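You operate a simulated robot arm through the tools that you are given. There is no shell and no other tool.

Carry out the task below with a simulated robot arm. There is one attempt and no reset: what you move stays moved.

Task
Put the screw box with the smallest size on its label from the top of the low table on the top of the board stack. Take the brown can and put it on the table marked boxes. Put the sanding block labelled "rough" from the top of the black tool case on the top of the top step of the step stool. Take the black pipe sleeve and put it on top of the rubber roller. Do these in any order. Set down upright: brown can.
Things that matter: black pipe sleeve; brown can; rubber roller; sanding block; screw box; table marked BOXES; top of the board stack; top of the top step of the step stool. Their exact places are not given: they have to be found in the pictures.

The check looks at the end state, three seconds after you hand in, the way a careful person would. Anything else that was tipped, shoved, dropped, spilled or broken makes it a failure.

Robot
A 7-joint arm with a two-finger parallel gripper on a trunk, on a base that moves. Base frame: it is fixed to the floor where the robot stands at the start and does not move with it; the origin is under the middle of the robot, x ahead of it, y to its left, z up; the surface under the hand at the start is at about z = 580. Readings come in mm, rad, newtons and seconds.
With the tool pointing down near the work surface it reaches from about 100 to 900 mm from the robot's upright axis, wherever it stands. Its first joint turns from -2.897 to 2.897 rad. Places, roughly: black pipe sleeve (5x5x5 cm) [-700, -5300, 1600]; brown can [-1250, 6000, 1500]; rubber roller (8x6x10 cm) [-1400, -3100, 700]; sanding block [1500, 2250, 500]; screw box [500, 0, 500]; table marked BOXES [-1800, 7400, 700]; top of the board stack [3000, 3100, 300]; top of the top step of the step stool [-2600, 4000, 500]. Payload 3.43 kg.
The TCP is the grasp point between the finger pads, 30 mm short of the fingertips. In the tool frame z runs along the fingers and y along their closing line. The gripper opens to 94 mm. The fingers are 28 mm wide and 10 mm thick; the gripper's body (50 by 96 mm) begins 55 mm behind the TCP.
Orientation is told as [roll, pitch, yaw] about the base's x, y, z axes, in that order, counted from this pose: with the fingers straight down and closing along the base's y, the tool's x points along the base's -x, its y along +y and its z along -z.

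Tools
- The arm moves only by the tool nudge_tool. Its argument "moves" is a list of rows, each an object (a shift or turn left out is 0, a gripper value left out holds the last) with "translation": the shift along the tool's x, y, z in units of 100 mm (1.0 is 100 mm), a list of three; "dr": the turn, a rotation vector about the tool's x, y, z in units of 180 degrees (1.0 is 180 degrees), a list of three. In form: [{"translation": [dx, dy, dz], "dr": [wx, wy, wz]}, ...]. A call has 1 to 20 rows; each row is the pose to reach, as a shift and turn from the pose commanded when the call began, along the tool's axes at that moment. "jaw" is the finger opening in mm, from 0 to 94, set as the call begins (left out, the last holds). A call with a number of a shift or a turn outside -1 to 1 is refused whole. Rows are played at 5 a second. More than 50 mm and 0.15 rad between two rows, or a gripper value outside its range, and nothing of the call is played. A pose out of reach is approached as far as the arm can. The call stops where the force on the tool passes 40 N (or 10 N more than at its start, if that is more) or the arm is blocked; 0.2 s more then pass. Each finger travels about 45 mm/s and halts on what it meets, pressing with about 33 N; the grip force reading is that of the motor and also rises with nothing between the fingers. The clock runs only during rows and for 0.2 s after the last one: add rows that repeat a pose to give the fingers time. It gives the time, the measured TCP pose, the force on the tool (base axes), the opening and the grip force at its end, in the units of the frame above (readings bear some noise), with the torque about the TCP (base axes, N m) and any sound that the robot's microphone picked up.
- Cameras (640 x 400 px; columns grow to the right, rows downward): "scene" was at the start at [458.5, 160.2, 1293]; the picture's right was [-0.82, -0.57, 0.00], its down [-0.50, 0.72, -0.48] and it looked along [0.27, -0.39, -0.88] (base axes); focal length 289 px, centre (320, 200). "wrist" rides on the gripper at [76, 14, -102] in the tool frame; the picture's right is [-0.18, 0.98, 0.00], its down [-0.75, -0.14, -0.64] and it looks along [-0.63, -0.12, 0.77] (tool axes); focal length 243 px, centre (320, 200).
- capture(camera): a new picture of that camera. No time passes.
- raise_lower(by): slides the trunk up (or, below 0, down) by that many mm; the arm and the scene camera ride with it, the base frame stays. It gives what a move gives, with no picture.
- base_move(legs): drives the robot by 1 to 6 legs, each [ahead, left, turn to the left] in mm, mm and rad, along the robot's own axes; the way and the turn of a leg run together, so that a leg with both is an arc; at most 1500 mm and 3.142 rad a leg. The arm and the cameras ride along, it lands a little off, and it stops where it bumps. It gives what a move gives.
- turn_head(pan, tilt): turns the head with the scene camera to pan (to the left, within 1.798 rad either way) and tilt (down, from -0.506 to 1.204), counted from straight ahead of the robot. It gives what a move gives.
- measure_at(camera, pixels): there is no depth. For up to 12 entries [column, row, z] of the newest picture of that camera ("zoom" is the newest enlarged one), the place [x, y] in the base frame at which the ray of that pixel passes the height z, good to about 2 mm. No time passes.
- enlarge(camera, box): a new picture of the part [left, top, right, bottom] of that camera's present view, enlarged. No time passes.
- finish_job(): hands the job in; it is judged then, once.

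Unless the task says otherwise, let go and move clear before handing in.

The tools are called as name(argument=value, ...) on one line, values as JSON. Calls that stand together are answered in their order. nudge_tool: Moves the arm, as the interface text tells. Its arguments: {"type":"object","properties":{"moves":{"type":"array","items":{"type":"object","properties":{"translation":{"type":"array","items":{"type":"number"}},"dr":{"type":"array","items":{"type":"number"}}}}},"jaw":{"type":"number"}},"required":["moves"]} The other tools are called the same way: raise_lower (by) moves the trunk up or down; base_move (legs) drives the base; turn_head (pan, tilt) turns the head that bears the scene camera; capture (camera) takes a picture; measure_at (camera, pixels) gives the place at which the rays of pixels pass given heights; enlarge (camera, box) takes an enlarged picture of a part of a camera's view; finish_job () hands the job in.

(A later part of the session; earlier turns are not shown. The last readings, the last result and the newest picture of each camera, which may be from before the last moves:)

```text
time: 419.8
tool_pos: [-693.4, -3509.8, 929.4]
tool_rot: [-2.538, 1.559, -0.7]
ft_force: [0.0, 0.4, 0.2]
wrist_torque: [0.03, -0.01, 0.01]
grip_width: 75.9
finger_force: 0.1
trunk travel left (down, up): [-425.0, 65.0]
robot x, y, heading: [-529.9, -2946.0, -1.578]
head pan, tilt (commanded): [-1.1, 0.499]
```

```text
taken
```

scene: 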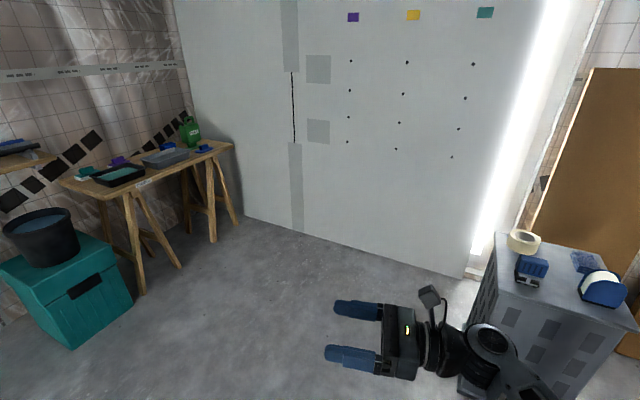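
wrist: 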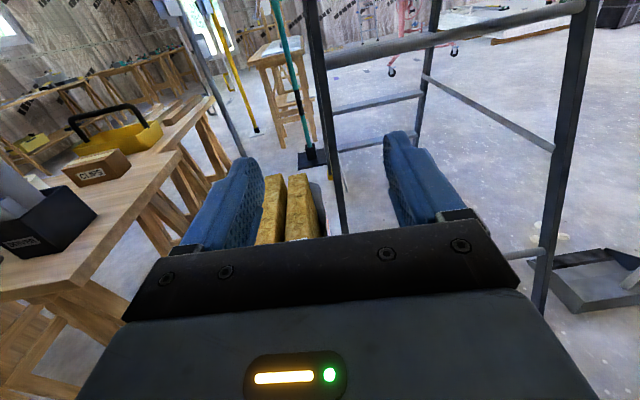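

The black sleeve stands between the CLIPS box and a gray sleeve. I'll zoom in on the crate top to identify the rubber roller.

enlarge(camera="scene", box=[480, 210, 640, 340])

measure_at(camera="scene", pixels=[[500, 238, 700], [638, 320, 700], [525, 240, 720], [533, 275, 700], [602, 298, 700], [585, 265, 700], [70, 345, 0], [130, 310, 0], [240, 228, 0], [475, 275, 0]])

```text
3.08 times, centred on (560, 275) of scene
```

zoom: 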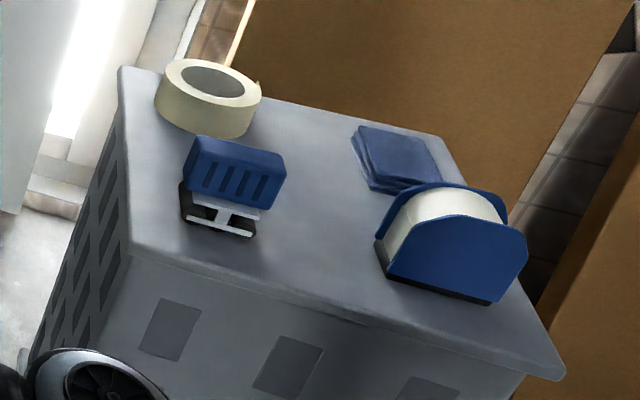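

```text
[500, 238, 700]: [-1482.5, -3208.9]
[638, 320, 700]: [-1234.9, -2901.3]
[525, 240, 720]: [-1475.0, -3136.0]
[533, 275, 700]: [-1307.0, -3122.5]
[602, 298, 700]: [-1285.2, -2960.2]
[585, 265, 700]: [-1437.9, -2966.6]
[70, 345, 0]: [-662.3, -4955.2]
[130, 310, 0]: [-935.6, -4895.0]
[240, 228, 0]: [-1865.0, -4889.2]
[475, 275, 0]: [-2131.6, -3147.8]
```

The blue block on a white frame with a black rubber base, near (-1307,-3122), looks like the rubber roller, and I'll confirm it up close later. First the sleeve: I'll move toward the shelf and triangulate it.

turn_head(pan=0.0, tilt=0.1)

capture(camera="scene")

measure_at(camera="scene", pixels=[[380.7, 133.8, 1500], [380.7, 133.8, 1550], [380.7, 133.8, 1600], [347, 137, 1550], [437, 137, 1550]])

base_move(legs=[[1000, 0, 0]])

capture(camera="scene")

```text
time: 421.1
tool_pos: [-693.8, -3509.0, 929.8]
tool_rot: [-2.54, 1.56, -0.705]
ft_force: [-0.4, 0.5, 0.2]
wrist_torque: [0.03, -0.04, -0.03]
grip_width: 76.1
finger_force: 0.1
trunk travel left (down, up): [-425.0, 65.0]
robot x, y, heading: [-527.4, -2941.5, -1.573]
head pan, tilt (commanded): [0.0, 0.099]
```

```text
taken
```

scene: 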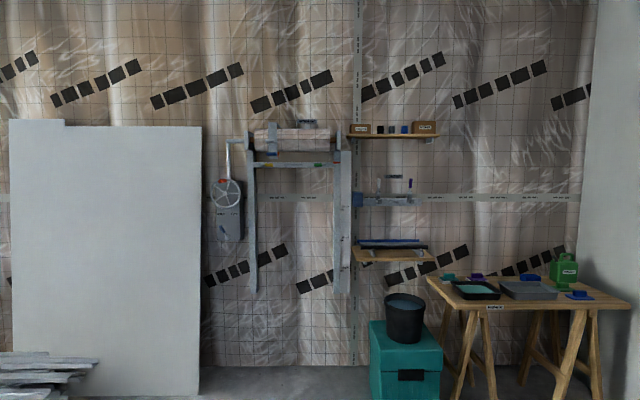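

```text
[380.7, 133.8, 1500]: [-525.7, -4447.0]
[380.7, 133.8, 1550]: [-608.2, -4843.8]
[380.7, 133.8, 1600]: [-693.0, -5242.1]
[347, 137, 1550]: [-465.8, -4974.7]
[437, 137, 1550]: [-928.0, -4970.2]
```

```text
time: 426.4
tool_pos: [-678.3, -4516.7, 930.2]
tool_rot: [-2.536, 1.557, -0.681]
ft_force: [-0.4, 0.2, -0.2]
wrist_torque: [0.05, 0.03, 0.02]
grip_width: 76.2
finger_force: 0.1
trunk travel left (down, up): [-425.0, 65.0]
robot x, y, heading: [-522.5, -3952.4, -1.554]
head pan, tilt (commanded): [0.0, 0.099]
```

```text
taken
```

scene: 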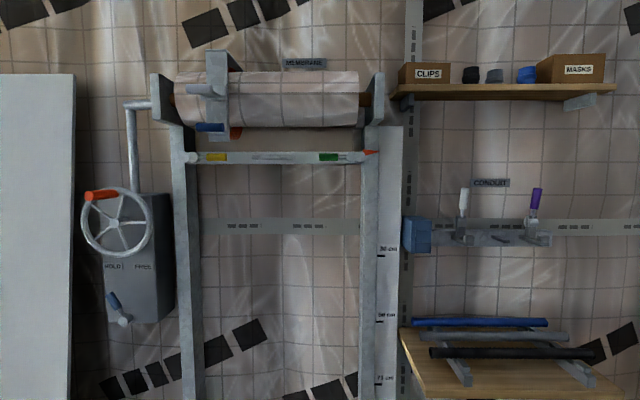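

enlarge(camera="scene", box=[380, 40, 620, 120])

measure_at(camera="scene", pixels=[[470.5, 83.5, 1500], [470.5, 83.5, 1550], [470.5, 83.5, 1600], [471, 66, 1600], [471, 66, 1650]])

```text
2.67 times, centred on (500, 80) of scene
```

zoom: 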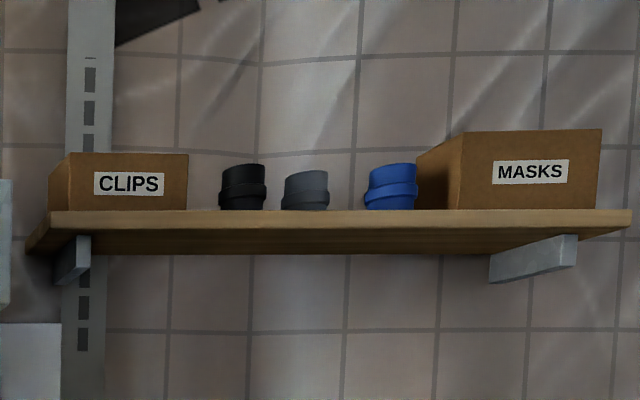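

```text
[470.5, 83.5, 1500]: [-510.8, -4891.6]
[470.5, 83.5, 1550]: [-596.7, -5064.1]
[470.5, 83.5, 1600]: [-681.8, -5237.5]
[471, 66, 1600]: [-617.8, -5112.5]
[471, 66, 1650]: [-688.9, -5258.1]
```

The shelf top is at z≈1600 with its front edge at y≈-5238, and the sleeve is near x≈-705. I'll turn so the hand points straight at the wall, raise the trunk fully, and test the arm's height here in the open.

base_move(legs=[[0, 0, -0.284]])

raise_lower(by=65)

nudge_tool(moves=[{"translation": [0.3, 0, 0.2]}, {"translation": [0.6, 0, 0.4]}, {"translation": [0.9, 0, 0.6]}])

nudge_tool(moves=[{"translation": [0.3, 0, 0.2]}, {"translation": [0.6, 0, 0.4]}, {"translation": [0.9, 0, 0.6]}])

nudge_tool(moves=[{"translation": [0.3, 0, 0.2]}, {"translation": [0.6, 0, 0.4]}, {"translation": [0.9, 0, 0.6]}])

```text
time: 427.7
tool_pos: [-831.9, -4450.1, 930.1]
tool_rot: [-2.536, 1.559, -0.966]
ft_force: [-0.5, -0.5, 0.1]
wrist_torque: [-0.01, -0.02, 0.0]
grip_width: 76.0
finger_force: 0.2
trunk travel left (down, up): [-425.0, 65.0]
robot x, y, heading: [-524.9, -3949.1, -1.842]
head pan, tilt (commanded): [0.0, 0.099]
```

```text
time: 428.7
tool_pos: [-832.5, -4450.0, 994.6]
tool_rot: [-2.536, 1.558, -0.966]
ft_force: [0.0, -0.4, -0.1]
wrist_torque: [0.0, -0.02, -0.01]
grip_width: 76.1
finger_force: 0.0
trunk travel left (down, up): [-490.0, 0.0]
robot x, y, heading: [-527.3, -3951.4, -1.842]
head pan, tilt (commanded): [0.0, 0.099]
```

```text
time: 429.5
tool_pos: [-832.9, -4511.8, 1084.8]
tool_rot: [-2.493, 1.559, -0.92]
ft_force: [0.1, -0.1, 0.1]
wrist_torque: [0.02, -0.03, -0.01]
grip_width: 76.1
finger_force: 0.1
trunk travel left (down, up): [-490.0, 0.0]
robot x, y, heading: [-523.0, -3949.1, -1.837]
head pan, tilt (commanded): [0.0, 0.099]
```

```text
time: 430.3
tool_pos: [-831.9, -4568.7, 1176.8]
tool_rot: [-2.514, 1.559, -0.944]
ft_force: [0.2, 0.0, 0.4]
wrist_torque: [0.02, -0.03, -0.04]
grip_width: 76.0
finger_force: 0.1
trunk travel left (down, up): [-490.0, 0.0]
robot x, y, heading: [-523.0, -3949.9, -1.841]
head pan, tilt (commanded): [0.0, 0.099]
```

```text
time: 431.1
tool_pos: [-832.2, -4627.7, 1267.1]
tool_rot: [-2.528, 1.559, -0.958]
ft_force: [0.4, -0.3, 0.1]
wrist_torque: [0.04, -0.01, -0.01]
grip_width: 75.7
finger_force: 0.1
trunk travel left (down, up): [-490.0, 0.0]
robot x, y, heading: [-524.7, -3952.8, -1.84]
head pan, tilt (commanded): [0.0, 0.099]
```

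It's tracking well, with the hand pointing exactly at -y. I'll continue up.

nudge_tool(moves=[{"translation": [0.3, 0, 0.2]}, {"translation": [0.6, 0, 0.4]}, {"translation": [0.9, 0, 0.6]}])

nudge_tool(moves=[{"translation": [0.3, 0, 0.15]}, {"translation": [0.6, 0, 0.3]}, {"translation": [0.9, 0, 0.4]}])

nudge_tool(moves=[{"translation": [0.3, 0, 0]}, {"translation": [0.6, 0, 0]}, {"translation": [0.9, 0, 0]}])

nudge_tool(moves=[{"translation": [0.3, 0, 0]}, {"translation": [0.6, 0, 0]}, {"translation": [0.95, 0, 0]}])

capture(camera="wrist")

```text
time: 431.9
tool_pos: [-834.1, -4686.8, 1356.9]
tool_rot: [-2.474, 1.558, -0.903]
ft_force: [-0.5, -0.1, 0.5]
wrist_torque: [0.0, 0.01, 0.03]
grip_width: 76.1
finger_force: 0.0
trunk travel left (down, up): [-490.0, 0.0]
robot x, y, heading: [-526.4, -3948.8, -1.84]
head pan, tilt (commanded): [0.0, 0.099]
```

```text
time: 432.7
tool_pos: [-836.0, -4725.4, 1447.6]
tool_rot: [-2.469, 1.56, -0.899]
ft_force: [-0.3, -0.3, -1.0]
wrist_torque: [-0.03, -0.02, 0.05]
grip_width: 75.8
finger_force: 0.1
trunk travel left (down, up): [-490.0, 0.0]
robot x, y, heading: [-524.8, -3952.4, -1.843]
head pan, tilt (commanded): [0.0, 0.099]
```

```text
time: 433.5
tool_pos: [-836.0, -4724.8, 1536.9]
tool_rot: [-2.477, 1.558, -0.906]
ft_force: [-0.2, -0.2, 0.2]
wrist_torque: [0.02, 0.03, 0.01]
grip_width: 75.7
finger_force: 0.1
trunk travel left (down, up): [-490.0, 0.0]
robot x, y, heading: [-523.2, -3950.3, -1.841]
head pan, tilt (commanded): [0.0, 0.099]
```

```text
time: 434.3
tool_pos: [-835.8, -4723.7, 1632.4]
tool_rot: [-2.551, 1.558, -0.982]
ft_force: [0.0, -0.5, -0.6]
wrist_torque: [-0.01, 0.03, 0.03]
grip_width: 75.9
finger_force: 0.0
trunk travel left (down, up): [-490.0, 0.0]
robot x, y, heading: [-525.6, -3952.6, -1.843]
head pan, tilt (commanded): [0.0, 0.099]
```

```text
taken
```

wrist: 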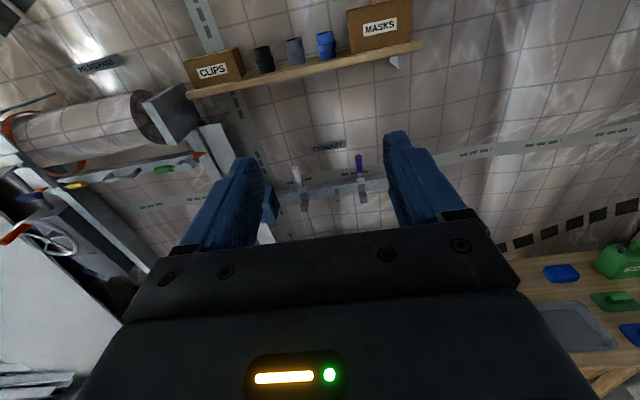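

The TCP is at z≈1632, and the wrist camera sees the black sleeve at (264,60) from slightly above. I'll measure it.

enlarge(camera="wrist", box=[180, 20, 440, 110])

measure_at(camera="wrist", pixels=[[265, 74, 1600], [265, 74, 1610], [263, 46, 1650], [188, 93, 1600], [420, 47, 1600], [297, 62, 1600], [240, 76, 1600]])

```text
2.46 times, centred on (310, 65) of wrist
```

zoom: 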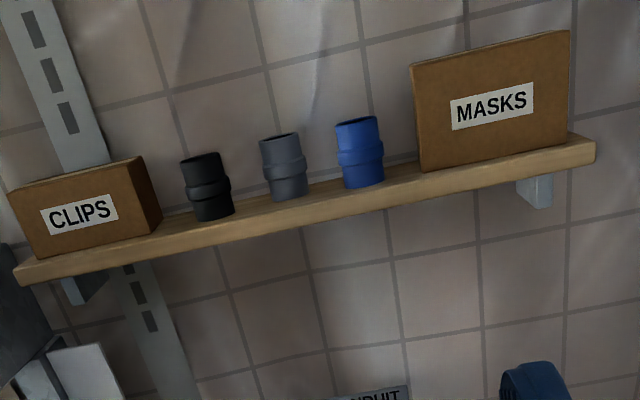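

```text
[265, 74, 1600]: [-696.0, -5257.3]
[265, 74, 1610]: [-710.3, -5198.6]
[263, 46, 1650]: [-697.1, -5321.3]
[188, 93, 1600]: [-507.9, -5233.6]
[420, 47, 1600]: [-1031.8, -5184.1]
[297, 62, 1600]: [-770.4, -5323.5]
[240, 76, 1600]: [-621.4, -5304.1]
```

The sleeve's centre is at about (-698,-5290), with the gray one about 75 mm to its -x side and the CLIPS box about 45 mm to the other side. I'll narrow the jaw to 68 mm and approach with the base in stages.

nudge_tool(moves=[{}, {}], jaw=68)

base_move(legs=[[300, 235, 0]])

capture(camera="wrist")

enlarge(camera="wrist", box=[200, 20, 460, 150])

```text
time: 434.9
tool_pos: [-836.4, -4722.5, 1631.4]
tool_rot: [-2.537, 1.558, -0.968]
ft_force: [-1.1, 0.2, 0.2]
wrist_torque: [-0.04, 0.02, 0.01]
grip_width: 68.0
finger_force: 0.1
trunk travel left (down, up): [-490.0, 0.0]
robot x, y, heading: [-524.1, -3953.3, -1.843]
head pan, tilt (commanded): [0.0, 0.099]
```

```text
time: 437.3
tool_pos: [-685.9, -5077.5, 1632.2]
tool_rot: [-2.538, 1.558, -0.966]
ft_force: [-0.1, 1.1, 0.1]
wrist_torque: [-0.02, -0.01, 0.04]
grip_width: 67.9
finger_force: 0.0
trunk travel left (down, up): [-490.0, 0.0]
robot x, y, heading: [-375.8, -4303.9, -1.833]
head pan, tilt (commanded): [0.0, 0.099]
```

```text
taken
```

wrist: 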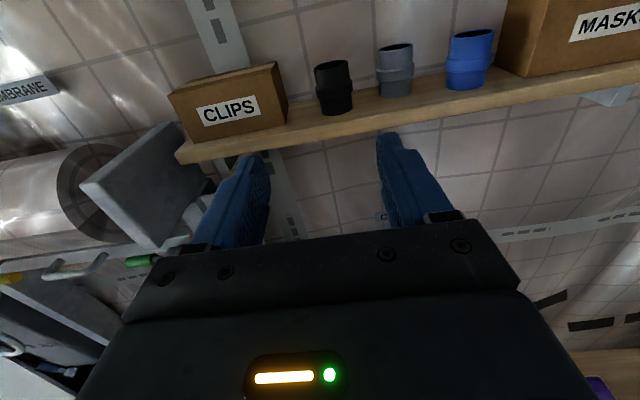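

```text
2.46 times, centred on (330, 85) of wrist
```

zoom: 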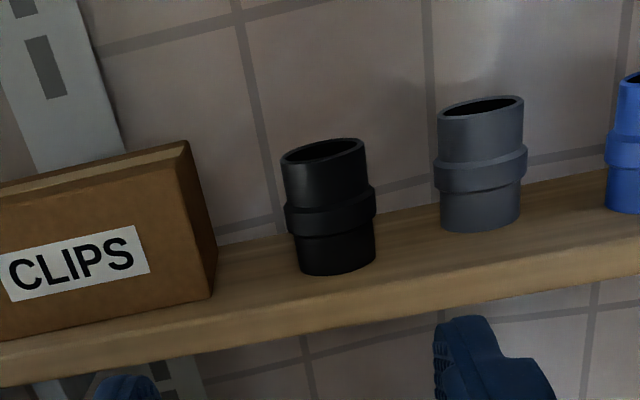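

measure_at(camera="wrist", pixels=[[337.3, 114.7, 1600], [315.8, 92.3, 1625], [352.8, 85, 1625], [332, 65.9, 1650], [376, 91, 1600], [397, 98, 1600], [416, 94, 1600], [288, 118, 1600], [337, 130, 1600]])

```text
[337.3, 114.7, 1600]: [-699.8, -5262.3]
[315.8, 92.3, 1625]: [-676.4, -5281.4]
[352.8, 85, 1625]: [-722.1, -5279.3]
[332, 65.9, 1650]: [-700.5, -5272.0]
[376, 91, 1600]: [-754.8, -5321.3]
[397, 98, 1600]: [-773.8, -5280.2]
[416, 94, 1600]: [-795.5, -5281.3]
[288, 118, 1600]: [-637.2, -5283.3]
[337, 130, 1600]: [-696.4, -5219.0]
```

The sleeve centre is confirmed at (-699.5,-5282). I'll advance 150 mm toward it and re-check the lateral alignment.

base_move(legs=[[147, 29, 0]])

capture(camera="wrist")

turn_head(pan=-0.3, tilt=0.0)

capture(camera="scene")

```text
time: 438.7
tool_pos: [-701.1, -5228.1, 1632.3]
tool_rot: [-2.549, 1.558, -0.978]
ft_force: [-0.1, -0.3, 0.3]
wrist_torque: [-0.01, 0.0, -0.01]
grip_width: 68.2
finger_force: 0.1
trunk travel left (down, up): [-490.0, 0.0]
robot x, y, heading: [-389.5, -4455.2, -1.842]
head pan, tilt (commanded): [0.0, 0.099]
```

```text
taken
```

wrist: 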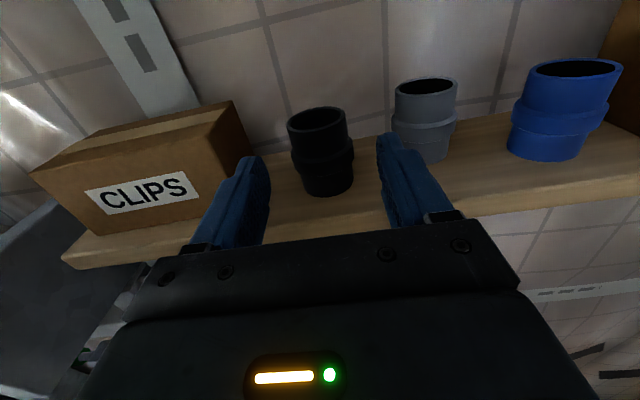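

```text
time: 439.5
tool_pos: [-699.5, -5229.4, 1630.5]
tool_rot: [-2.549, 1.558, -0.979]
ft_force: [0.4, -0.7, 0.9]
wrist_torque: [0.0, 0.0, 0.0]
grip_width: 68.0
finger_force: 0.0
trunk travel left (down, up): [-490.0, 0.0]
robot x, y, heading: [-389.6, -4457.5, -1.841]
head pan, tilt (commanded): [-0.3, 0.0]
```

```text
taken
```

scene: 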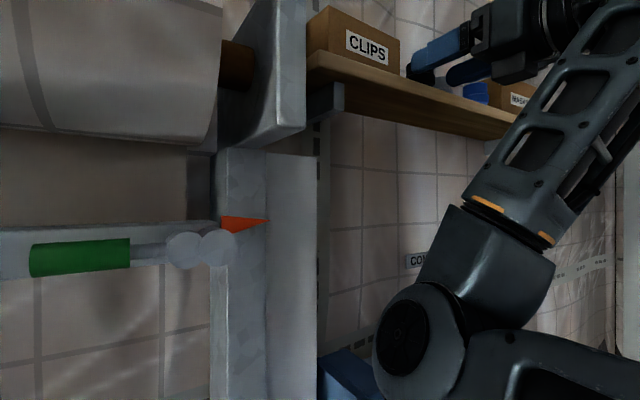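

measure_at(camera="wrist", pixels=[[328, 196, 1600], [293, 163, 1625], [354, 152, 1625], [317, 121, 1650], [392, 135, 1625], [380, 205, 1600]])

enlarge(camera="scene", box=[300, 0, 600, 150])

```text
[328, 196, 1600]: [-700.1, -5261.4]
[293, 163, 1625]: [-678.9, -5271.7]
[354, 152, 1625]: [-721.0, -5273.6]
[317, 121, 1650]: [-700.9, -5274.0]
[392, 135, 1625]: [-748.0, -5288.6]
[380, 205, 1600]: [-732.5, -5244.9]
```

```text
2.13 times, centred on (450, 75) of scene
```

zoom: 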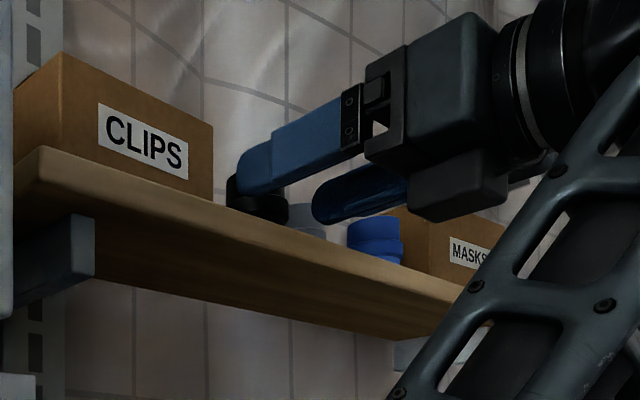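

The sleeve is at (-700,-5279) and the hand is aligned. I'll advance the final 40 mm, shifting 4 mm away from the gray sleeve.

base_move(legs=[[38, 15, 0]])

capture(camera="wrist")

capture(camera="scene")

```text
time: 440.4
tool_pos: [-694.4, -5269.7, 1631.8]
tool_rot: [-2.555, 1.559, -0.983]
ft_force: [0.4, 1.0, 1.0]
wrist_torque: [-0.02, -0.01, 0.01]
grip_width: 67.8
finger_force: 0.1
trunk travel left (down, up): [-490.0, 0.0]
robot x, y, heading: [-379.1, -4498.4, -1.844]
head pan, tilt (commanded): [-0.3, 0.0]
```

```text
taken
```

wrist: 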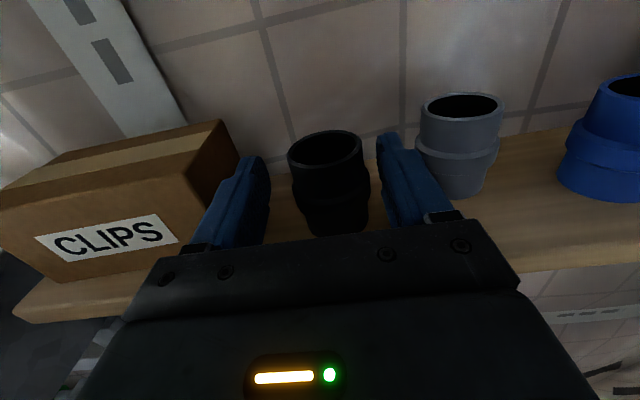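

```text
taken
```

scene: 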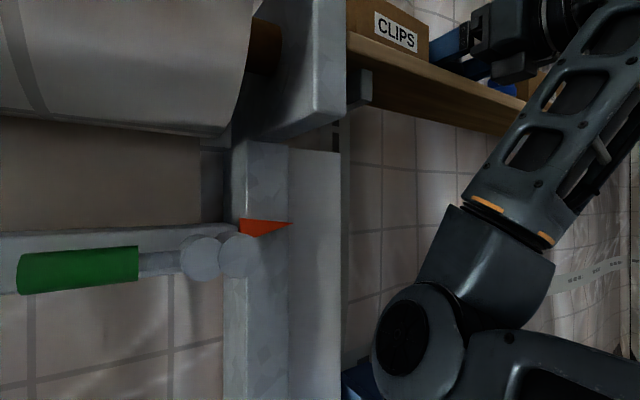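

The sleeve is between the fingers, clear of the gray one and the box. I'll close.

nudge_tool(moves=[{}, {}, {}, {}], jaw=35)

capture(camera="wrist")

```text
time: 441.4
tool_pos: [-693.8, -5271.3, 1631.4]
tool_rot: [-2.579, 1.559, -1.009]
ft_force: [-0.9, 0.2, 2.0]
wrist_torque: [-0.02, 0.06, 0.02]
grip_width: 42.7
finger_force: 33.3
trunk travel left (down, up): [-490.0, 0.0]
robot x, y, heading: [-381.7, -4496.7, -1.84]
head pan, tilt (commanded): [-0.3, 0.0]
```

```text
taken
```

wrist: 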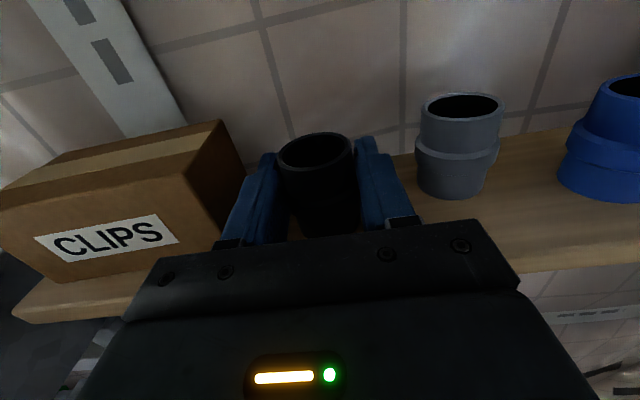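

It's gripped at 42.7 mm. I'll lift about 25 mm and check that it comes up level.

nudge_tool(moves=[{"translation": [0.08, 0, 0]}, {"translation": [0.16, 0, 0]}, {"translation": [0.25, 0, 0]}])

capture(camera="wrist")

capture(camera="scene")

```text
time: 442.2
tool_pos: [-695.3, -5271.9, 1658.1]
tool_rot: [-2.492, 1.559, -0.919]
ft_force: [0.3, 0.3, -0.5]
wrist_torque: [0.01, 0.01, 0.0]
grip_width: 42.3
finger_force: 32.6
trunk travel left (down, up): [-490.0, 0.0]
robot x, y, heading: [-384.3, -4495.4, -1.844]
head pan, tilt (commanded): [-0.3, 0.0]
```

```text
taken
```

wrist: 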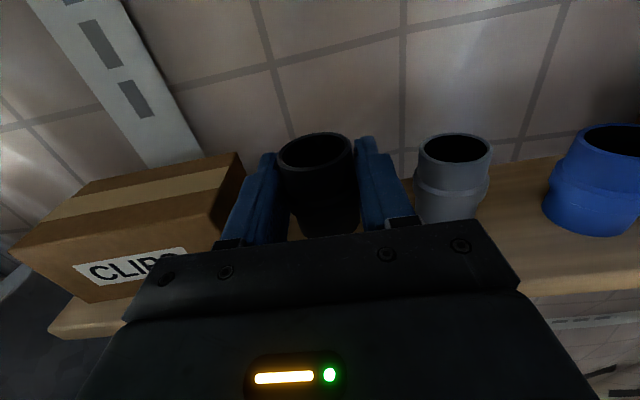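

```text
taken
```

scene: 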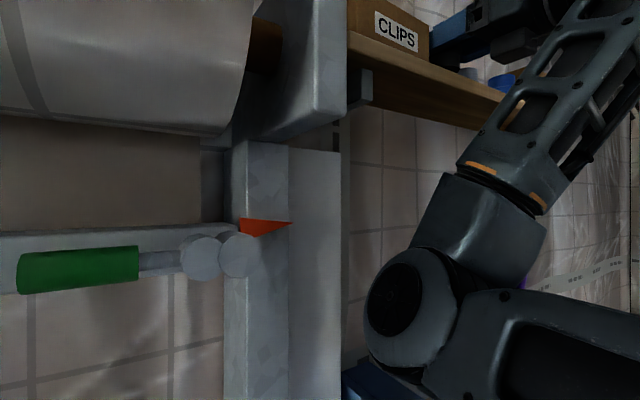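

The sleeve is lifted level. I'll retreat straight back from the shelf.

base_move(legs=[[-482, -134, 0]])

capture(camera="wrist")

```text
time: 445.2
tool_pos: [-687.6, -4768.5, 1657.2]
tool_rot: [-2.534, 1.558, -0.953]
ft_force: [0.1, -0.2, -0.1]
wrist_torque: [0.0, -0.01, 0.0]
grip_width: 42.9
finger_force: 33.0
trunk travel left (down, up): [-490.0, 0.0]
robot x, y, heading: [-382.0, -3992.0, -1.832]
head pan, tilt (commanded): [-0.3, 0.0]
```

```text
taken
```

wrist: 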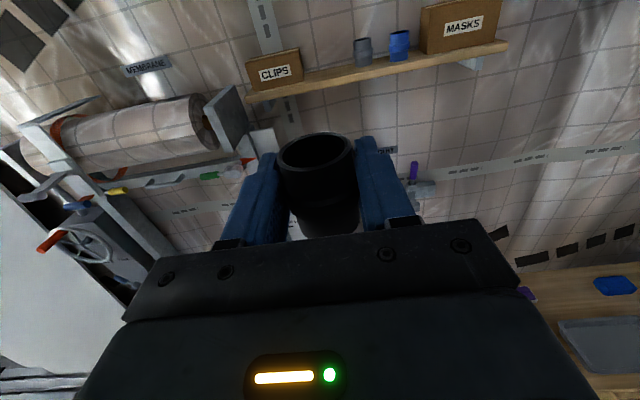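

Next I'll bring the arm down along the reverse path, keeping the sleeve level.

nudge_tool(moves=[{"translation": [-0.3, 0, 0]}, {"translation": [-0.6, 0, 0]}, {"translation": [-0.95, 0, 0]}])

nudge_tool(moves=[{"translation": [-0.3, 0, 0]}, {"translation": [-0.6, 0, 0]}, {"translation": [-0.95, 0, 0]}])

nudge_tool(moves=[{"translation": [-0.3, 0, -0.2]}, {"translation": [-0.6, 0, -0.4]}, {"translation": [-0.9, 0, -0.6]}])

nudge_tool(moves=[{"translation": [-0.3, 0, -0.2]}, {"translation": [-0.6, 0, -0.4]}, {"translation": [-0.9, 0, -0.6]}])

nudge_tool(moves=[{"translation": [-0.3, 0, -0.2]}, {"translation": [-0.6, 0, -0.4]}, {"translation": [-0.9, 0, -0.6]}])

nudge_tool(moves=[{"translation": [-0.3, 0, -0.1]}, {"translation": [-0.6, 0, -0.2]}, {"translation": [-0.9, 0, -0.3]}])

capture(camera="wrist")

```text
time: 446.0
tool_pos: [-691.6, -4769.6, 1561.5]
tool_rot: [-2.575, 1.558, -0.995]
ft_force: [-1.0, -1.0, -0.3]
wrist_torque: [0.0, 0.02, 0.01]
grip_width: 42.6
finger_force: 33.3
trunk travel left (down, up): [-490.0, 0.0]
robot x, y, heading: [-382.9, -3992.1, -1.835]
head pan, tilt (commanded): [-0.3, 0.0]
```

```text
time: 446.8
tool_pos: [-688.7, -4768.6, 1467.4]
tool_rot: [-2.552, 1.559, -0.974]
ft_force: [0.0, 0.1, -0.7]
wrist_torque: [-0.02, 0.0, 0.0]
grip_width: 42.4
finger_force: 33.4
trunk travel left (down, up): [-490.0, 0.0]
robot x, y, heading: [-381.5, -3991.3, -1.836]
head pan, tilt (commanded): [-0.3, 0.0]
```

```text
time: 447.6
tool_pos: [-686.6, -4710.9, 1376.0]
tool_rot: [-2.568, 1.557, -0.989]
ft_force: [0.0, 0.3, 0.4]
wrist_torque: [0.02, -0.02, -0.02]
grip_width: 42.5
finger_force: 33.3
trunk travel left (down, up): [-490.0, 0.0]
robot x, y, heading: [-381.6, -3989.5, -1.831]
head pan, tilt (commanded): [-0.3, 0.0]
```

```text
time: 448.4
tool_pos: [-690.1, -4653.0, 1284.2]
tool_rot: [-2.57, 1.56, -0.99]
ft_force: [-0.4, -0.3, -0.9]
wrist_torque: [-0.02, 0.01, -0.03]
grip_width: 42.6
finger_force: 33.3
out of reach, approached as far as the arm can: row 3
trunk travel left (down, up): [-490.0, 0.0]
robot x, y, heading: [-384.9, -3991.9, -1.829]
head pan, tilt (commanded): [-0.3, 0.0]
```

```text
time: 449.2
tool_pos: [-690.9, -4594.9, 1195.9]
tool_rot: [-2.584, 1.557, -1.002]
ft_force: [0.3, 0.1, 0.9]
wrist_torque: [0.0, -0.01, -0.04]
grip_width: 42.8
finger_force: 32.5
trunk travel left (down, up): [-490.0, 0.0]
robot x, y, heading: [-383.3, -3990.4, -1.83]
head pan, tilt (commanded): [-0.3, 0.0]
```

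```text
time: 450.0
tool_pos: [-689.5, -4564.9, 1103.5]
tool_rot: [-2.576, 1.558, -0.995]
ft_force: [-0.2, -0.5, -0.3]
wrist_torque: [0.0, 0.01, -0.01]
grip_width: 42.4
finger_force: 32.9
trunk travel left (down, up): [-490.0, 0.0]
robot x, y, heading: [-386.1, -3991.9, -1.836]
head pan, tilt (commanded): [-0.3, 0.0]
```

```text
taken
```

wrist: 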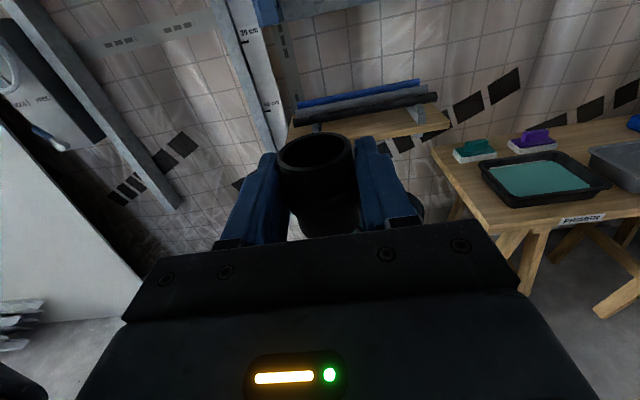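

Now I'll turn right to face -x and position beside the crate for a close look at the roller.

base_move(legs=[[0, 0, -1.572]])

turn_head(pan=-0.6, tilt=0.6)

capture(camera="scene")

```text
time: 454.2
tool_pos: [-953.9, -3680.3, 1103.7]
tool_rot: [-2.544, 1.558, -2.541]
ft_force: [-0.1, 0.7, -0.1]
wrist_torque: [0.02, 0.01, -0.01]
grip_width: 42.3
finger_force: 32.8
trunk travel left (down, up): [-490.0, 0.0]
robot x, y, heading: [-383.3, -3990.3, 2.875]
head pan, tilt (commanded): [-0.3, 0.0]
```

```text
time: 455.2
tool_pos: [-954.0, -3680.3, 1104.8]
tool_rot: [-2.543, 1.558, -2.542]
ft_force: [0.1, 0.4, -0.2]
wrist_torque: [0.01, 0.03, 0.03]
grip_width: 42.4
finger_force: 33.5
trunk travel left (down, up): [-490.0, 0.0]
robot x, y, heading: [-382.0, -3989.8, 2.875]
head pan, tilt (commanded): [-0.6, 0.6]
```

```text
taken
```

scene: 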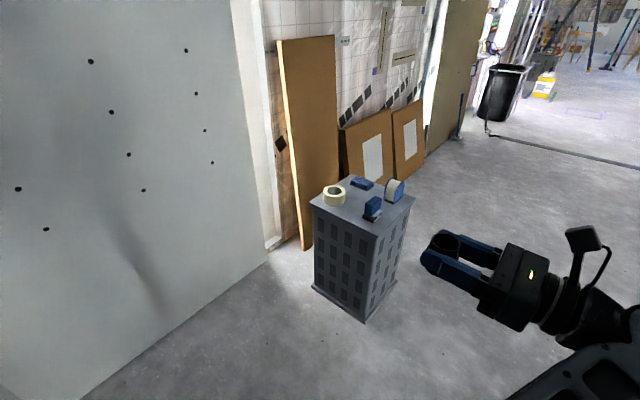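

The crate and roller are in view. I'll enlarge the crate top.

enlarge(camera="scene", box=[300, 165, 430, 245])

measure_at(camera="scene", pixels=[[367, 322, 0], [313, 290, 0], [396, 287, 0], [375, 236, 700], [311, 202, 700], [415, 201, 700], [373, 219, 700], [347, 178, 700]])

```text
4.92 times, centred on (365, 205) of scene
```

zoom: 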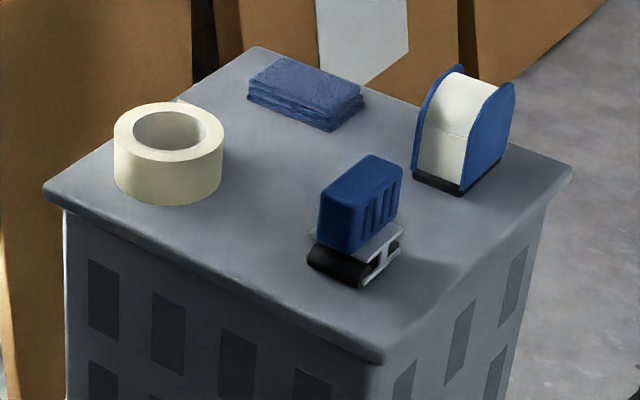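

```text
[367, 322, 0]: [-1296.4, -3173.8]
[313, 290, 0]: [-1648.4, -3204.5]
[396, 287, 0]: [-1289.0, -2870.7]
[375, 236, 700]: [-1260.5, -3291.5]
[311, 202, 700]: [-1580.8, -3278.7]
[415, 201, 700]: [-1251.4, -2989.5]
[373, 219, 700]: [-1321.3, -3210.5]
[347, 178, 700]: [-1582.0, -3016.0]
```

The blue-gripped device with a black rubber roller underneath is the rubber roller, at about (-1370,-3100), with the crate top near z≈605. I'll move so the sleeve waits just off the crate's +x side, aligned with it.

base_move(legs=[[300, -512, 0]])

turn_head(pan=-0.1, tilt=0.8)

capture(camera="scene")

capture(camera="wrist")

```text
time: 458.6
tool_pos: [-1110.0, -3102.0, 1104.2]
tool_rot: [-2.544, 1.558, -2.535]
ft_force: [-1.0, 0.4, -0.3]
wrist_torque: [-0.02, 0.02, 0.0]
grip_width: 42.3
finger_force: 33.9
trunk travel left (down, up): [-490.0, 0.0]
robot x, y, heading: [-538.0, -3407.3, 2.882]
head pan, tilt (commanded): [-0.6, 0.6]
```

```text
time: 459.6
tool_pos: [-1110.4, -3101.3, 1104.4]
tool_rot: [-2.544, 1.557, -2.536]
ft_force: [0.0, -0.2, -1.0]
wrist_torque: [-0.05, 0.0, -0.02]
grip_width: 42.5
finger_force: 32.7
trunk travel left (down, up): [-490.0, 0.0]
robot x, y, heading: [-537.2, -3409.2, 2.886]
head pan, tilt (commanded): [-0.099, 0.799]
```

```text
taken
```

scene: 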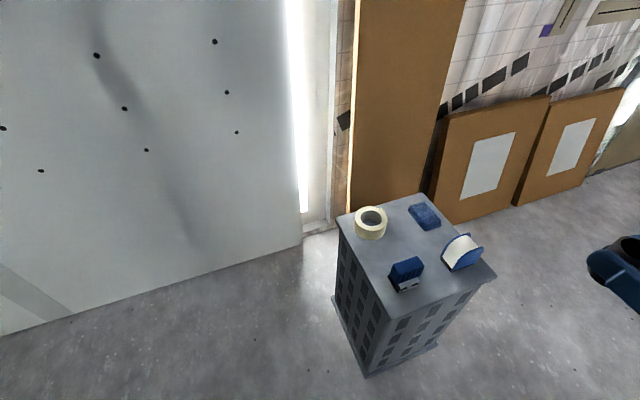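

```text
taken
```

wrist: 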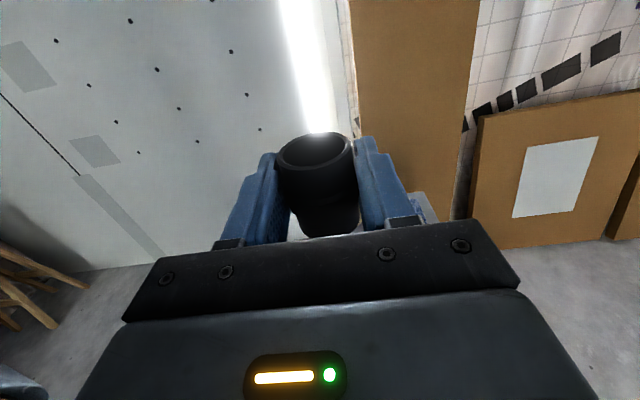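

I'll enlarge and measure the roller from this closer view.

enlarge(camera="scene", box=[330, 190, 510, 310])

measure_at(camera="scene", pixels=[[369, 376, 0], [332, 303, 0], [436, 345, 0], [381, 320, 600], [336, 218, 600], [496, 275, 600], [420, 194, 600], [405, 292, 600], [406, 267, 700]])

```text
3.33 times, centred on (420, 250) of scene
```

zoom: 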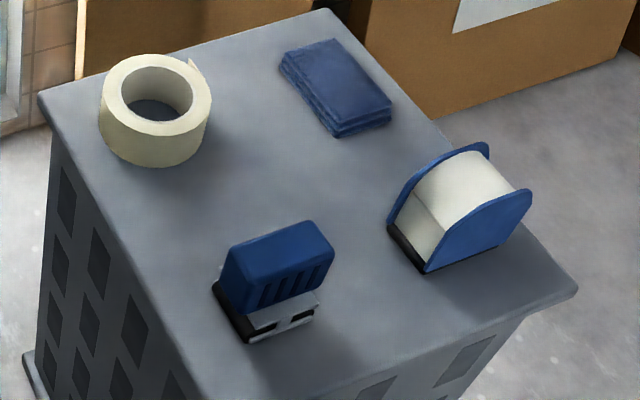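

```text
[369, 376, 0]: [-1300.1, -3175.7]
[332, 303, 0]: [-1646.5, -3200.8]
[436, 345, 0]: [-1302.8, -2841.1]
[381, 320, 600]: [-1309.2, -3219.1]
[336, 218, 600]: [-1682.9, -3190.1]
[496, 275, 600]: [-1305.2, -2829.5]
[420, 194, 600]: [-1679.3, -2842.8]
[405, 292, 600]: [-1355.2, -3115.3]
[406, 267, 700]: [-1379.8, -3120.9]
```

enlarge(camera="scene", box=[375, 245, 435, 300])

```text
7.27 times, centred on (405, 272) of scene
```

zoom: 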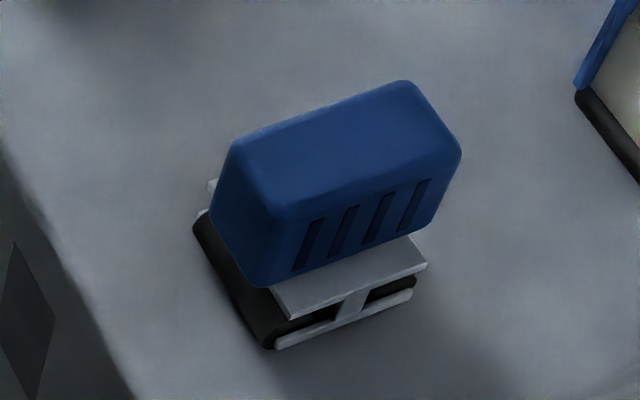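

measure_at(camera="scene", pixels=[[393.6, 263.7, 700], [416.7, 255.8, 700], [424.3, 265.1, 700], [400.9, 274.1, 700], [393.6, 263.7, 680], [424.3, 265.1, 680], [387.5, 276, 600], [398, 292, 600], [419, 285, 600], [417, 282, 600]])

raise_lower(by=-250)

capture(camera="wrist")

capture(camera="scene")

```text
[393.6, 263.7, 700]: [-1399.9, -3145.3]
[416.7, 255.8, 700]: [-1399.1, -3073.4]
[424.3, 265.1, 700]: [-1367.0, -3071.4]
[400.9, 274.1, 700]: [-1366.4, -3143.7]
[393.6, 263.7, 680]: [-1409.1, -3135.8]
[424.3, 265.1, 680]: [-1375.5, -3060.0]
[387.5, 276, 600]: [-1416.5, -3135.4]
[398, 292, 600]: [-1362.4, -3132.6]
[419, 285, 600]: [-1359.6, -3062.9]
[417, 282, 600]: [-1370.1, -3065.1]
```

```text
time: 462.1
tool_pos: [-1110.8, -3102.1, 854.4]
tool_rot: [-2.543, 1.559, -2.534]
ft_force: [0.4, 0.7, 0.1]
wrist_torque: [-0.01, -0.03, -0.02]
grip_width: 42.6
finger_force: 33.1
trunk travel left (down, up): [-240.0, 250.0]
robot x, y, heading: [-537.4, -3406.5, 2.884]
head pan, tilt (commanded): [-0.099, 0.799]
```

```text
taken
```

wrist: 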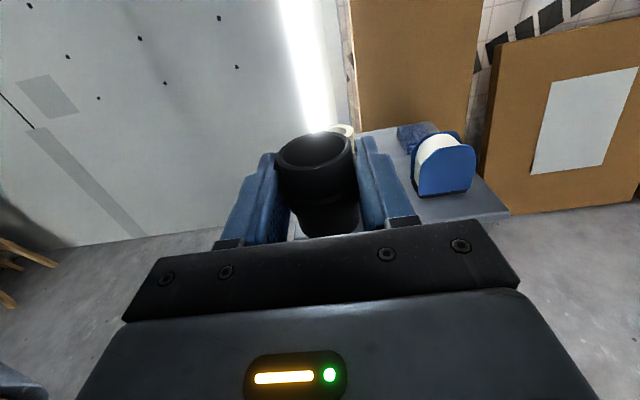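

```text
taken
```

scene: 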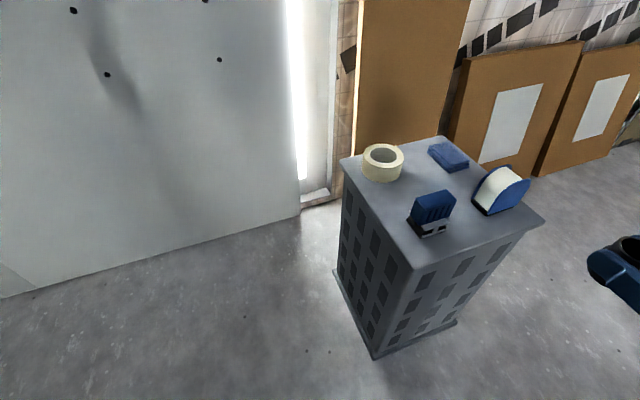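

The blue grip's flat top is about 33×72 mm, centred near (-1389,-3101). I'll use this lower view to pin down the top height.

enlarge(camera="scene", box=[395, 175, 475, 245])

```text
5.71 times, centred on (435, 210) of scene
```

zoom: 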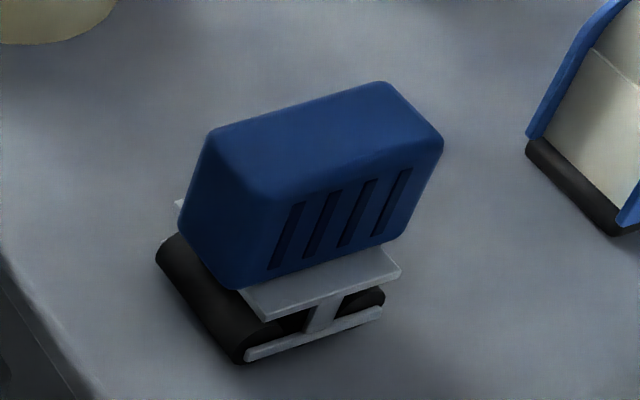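

measure_at(camera="scene", pixels=[[416.6, 197.7, 700], [446, 189.3, 700], [456.4, 199.5, 700], [427.1, 209.1, 700], [416.6, 197.7, 680], [446, 189.3, 680], [456.4, 199.5, 680], [427.1, 209.1, 680], [422, 236, 600], [407, 216, 600], [446, 227, 600]])

```text
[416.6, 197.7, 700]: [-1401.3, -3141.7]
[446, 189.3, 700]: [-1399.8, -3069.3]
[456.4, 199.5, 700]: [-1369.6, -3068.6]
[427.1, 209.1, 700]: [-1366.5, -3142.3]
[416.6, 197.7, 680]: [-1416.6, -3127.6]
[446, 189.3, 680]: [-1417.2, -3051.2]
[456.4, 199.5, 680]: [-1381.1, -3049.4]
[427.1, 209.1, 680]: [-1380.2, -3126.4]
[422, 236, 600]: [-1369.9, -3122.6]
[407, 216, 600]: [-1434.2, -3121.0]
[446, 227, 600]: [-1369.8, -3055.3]
```

Both views agree on the top centre (-1383,-3108) at z≈703. I'll lower the trunk to bring the sleeve to about 60 mm above it and move 200 mm closer.

raise_lower(by=-60)

base_move(legs=[[193, 51, 0]])

capture(camera="wrist")

turn_head(pan=-0.35, tilt=0.9)

capture(camera="scene")

```text
time: 463.1
tool_pos: [-1110.2, -3100.7, 793.7]
tool_rot: [-2.545, 1.558, -2.535]
ft_force: [0.1, -0.1, -0.4]
wrist_torque: [0.04, 0.0, 0.0]
grip_width: 42.3
finger_force: 33.1
trunk travel left (down, up): [-180.0, 310.0]
robot x, y, heading: [-535.4, -3409.7, 2.88]
head pan, tilt (commanded): [-0.099, 0.799]
```

```text
time: 464.7
tool_pos: [-1304.7, -3101.6, 794.0]
tool_rot: [-2.539, 1.558, -2.534]
ft_force: [0.7, 0.3, 0.3]
wrist_torque: [0.02, 0.0, 0.01]
grip_width: 42.3
finger_force: 33.1
trunk travel left (down, up): [-180.0, 310.0]
robot x, y, heading: [-736.5, -3409.6, 2.874]
head pan, tilt (commanded): [-0.099, 0.799]
```

```text
taken
```

wrist: 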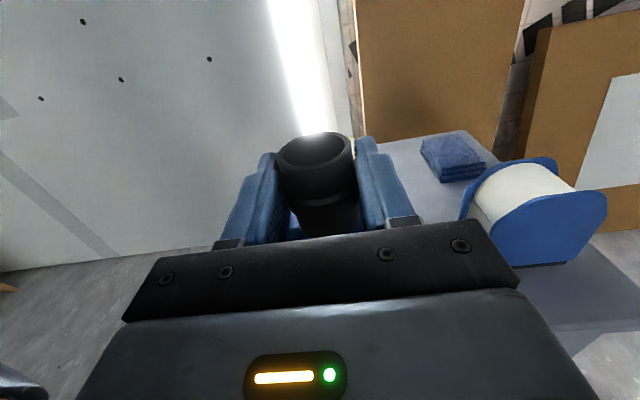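

```text
time: 465.5
tool_pos: [-1304.7, -3100.9, 793.4]
tool_rot: [-2.54, 1.56, -2.534]
ft_force: [0.6, -0.4, 0.1]
wrist_torque: [-0.01, 0.03, -0.02]
grip_width: 42.3
finger_force: 33.3
trunk travel left (down, up): [-180.0, 310.0]
robot x, y, heading: [-736.6, -3409.0, 2.88]
head pan, tilt (commanded): [-0.351, 0.901]
```

```text
taken
```

scene: 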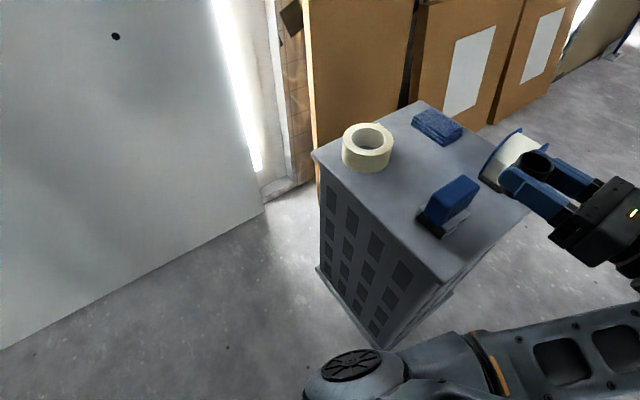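

The hand is right by the roller. I'll check where my elbow is, seen at (350,370), and re-measure the roller and sleeve.

measure_at(camera="scene", pixels=[[350, 370, 900], [350, 370, 700], [310, 390, 800], [385, 345, 0], [445, 283, 600]])

enlarge(camera="scene", box=[400, 120, 640, 270])

```text
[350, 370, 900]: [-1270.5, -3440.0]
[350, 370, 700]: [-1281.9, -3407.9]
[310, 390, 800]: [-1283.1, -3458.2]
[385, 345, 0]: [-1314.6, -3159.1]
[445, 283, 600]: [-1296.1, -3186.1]
```

```text
2.67 times, centred on (520, 195) of scene
```

zoom: 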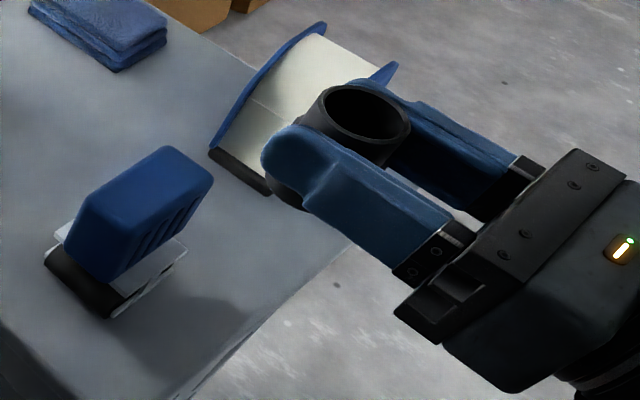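

measure_at(camera="scene", pixels=[[478.8, 176.3, 605], [500.5, 192, 605], [466.2, 177, 703], [459, 176, 703], [428, 196, 703], [443, 206, 703], [477, 186, 703], [422, 212, 605], [438, 236, 605], [460, 226, 605]])

enlarge(camera="scene", box=[410, 165, 490, 245])

```text
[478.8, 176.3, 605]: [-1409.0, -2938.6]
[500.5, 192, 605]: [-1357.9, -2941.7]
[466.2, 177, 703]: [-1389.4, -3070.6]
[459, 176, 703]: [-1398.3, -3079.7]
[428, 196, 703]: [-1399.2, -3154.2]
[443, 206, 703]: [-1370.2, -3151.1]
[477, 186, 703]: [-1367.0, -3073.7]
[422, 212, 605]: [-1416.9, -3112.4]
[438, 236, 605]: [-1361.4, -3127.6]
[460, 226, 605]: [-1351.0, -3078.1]
```

```text
5.00 times, centred on (450, 205) of scene
```

zoom: 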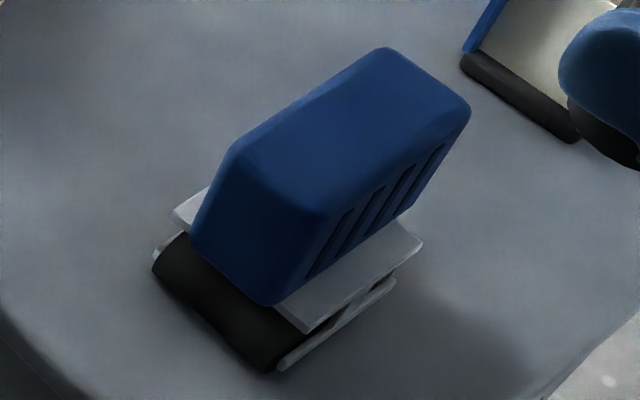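

measure_at(camera="scene", pixels=[[433.6, 194, 703], [463.6, 174.6, 703], [480, 187, 703], [451, 207.4, 703], [433.6, 194, 690], [463.6, 174.6, 690], [480, 187, 690], [451, 207.4, 690]])

```text
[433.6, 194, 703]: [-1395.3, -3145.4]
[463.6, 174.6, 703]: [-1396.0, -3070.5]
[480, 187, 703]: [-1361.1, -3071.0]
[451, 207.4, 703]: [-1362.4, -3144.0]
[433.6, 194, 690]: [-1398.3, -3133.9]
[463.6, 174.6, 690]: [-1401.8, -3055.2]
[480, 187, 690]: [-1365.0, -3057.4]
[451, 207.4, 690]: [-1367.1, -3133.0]
```

Three views agree: roller top centre (-1381,-3108) at z≈703. I'll move the sleeve over it, with the TCP at x≈-1372.5 because the sleeve sits 8.5 mm ahead of the TCP, and check before lowering.

nudge_tool(moves=[{"translation": [0, -0.04, 0.34]}, {"translation": [0, -0.073, 0.678]}])

capture(camera="wrist")

enlarge(camera="scene", box=[380, 110, 600, 260])

```text
time: 466.1
tool_pos: [-1372.4, -3107.7, 794.8]
tool_rot: [-2.606, 1.557, -2.6]
ft_force: [-0.8, 0.0, 0.4]
wrist_torque: [-0.03, -0.02, 0.0]
grip_width: 42.0
finger_force: 33.0
trunk travel left (down, up): [-180.0, 310.0]
robot x, y, heading: [-730.4, -3407.9, 2.877]
head pan, tilt (commanded): [-0.351, 0.901]
```

```text
taken
```

wrist: 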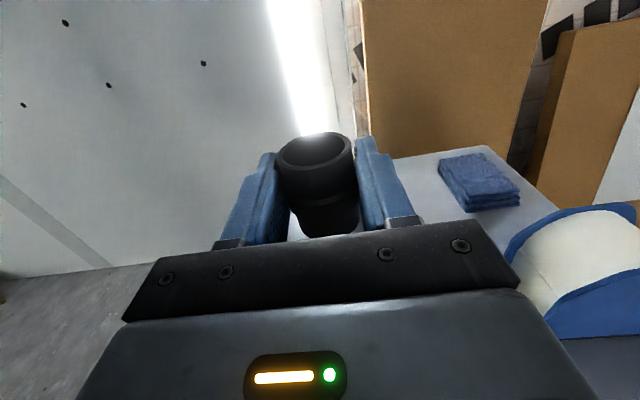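

```text
2.67 times, centred on (490, 185) of scene
```

zoom: 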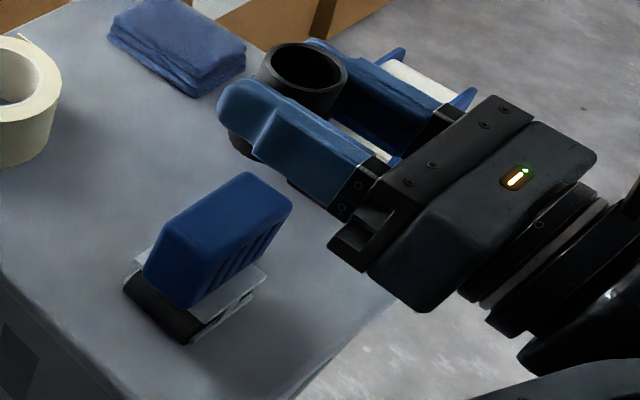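

I'll verify by ray: the pixel of the sleeve's bottom centre should map to (-1381,-3108) at z≈763.

enlarge(camera="scene", box=[440, 115, 540, 195])

measure_at(camera="scene", pixels=[[486, 138, 813], [470, 172, 763], [465, 168, 763], [475, 168, 763], [470, 160, 763]])

```text
5.00 times, centred on (490, 155) of scene
```

zoom: 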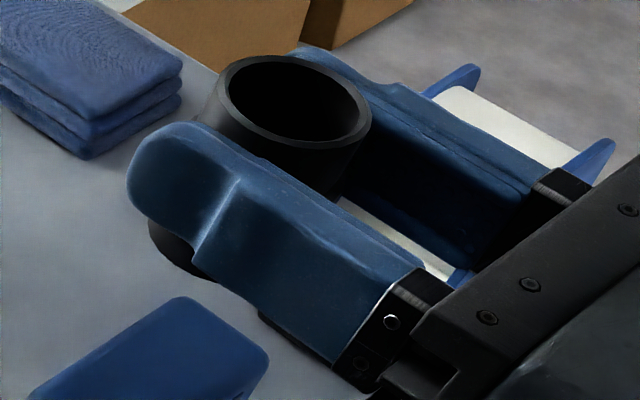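

```text
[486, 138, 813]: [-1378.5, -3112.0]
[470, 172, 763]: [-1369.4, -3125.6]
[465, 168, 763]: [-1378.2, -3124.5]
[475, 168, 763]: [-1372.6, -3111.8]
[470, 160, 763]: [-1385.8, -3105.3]
```

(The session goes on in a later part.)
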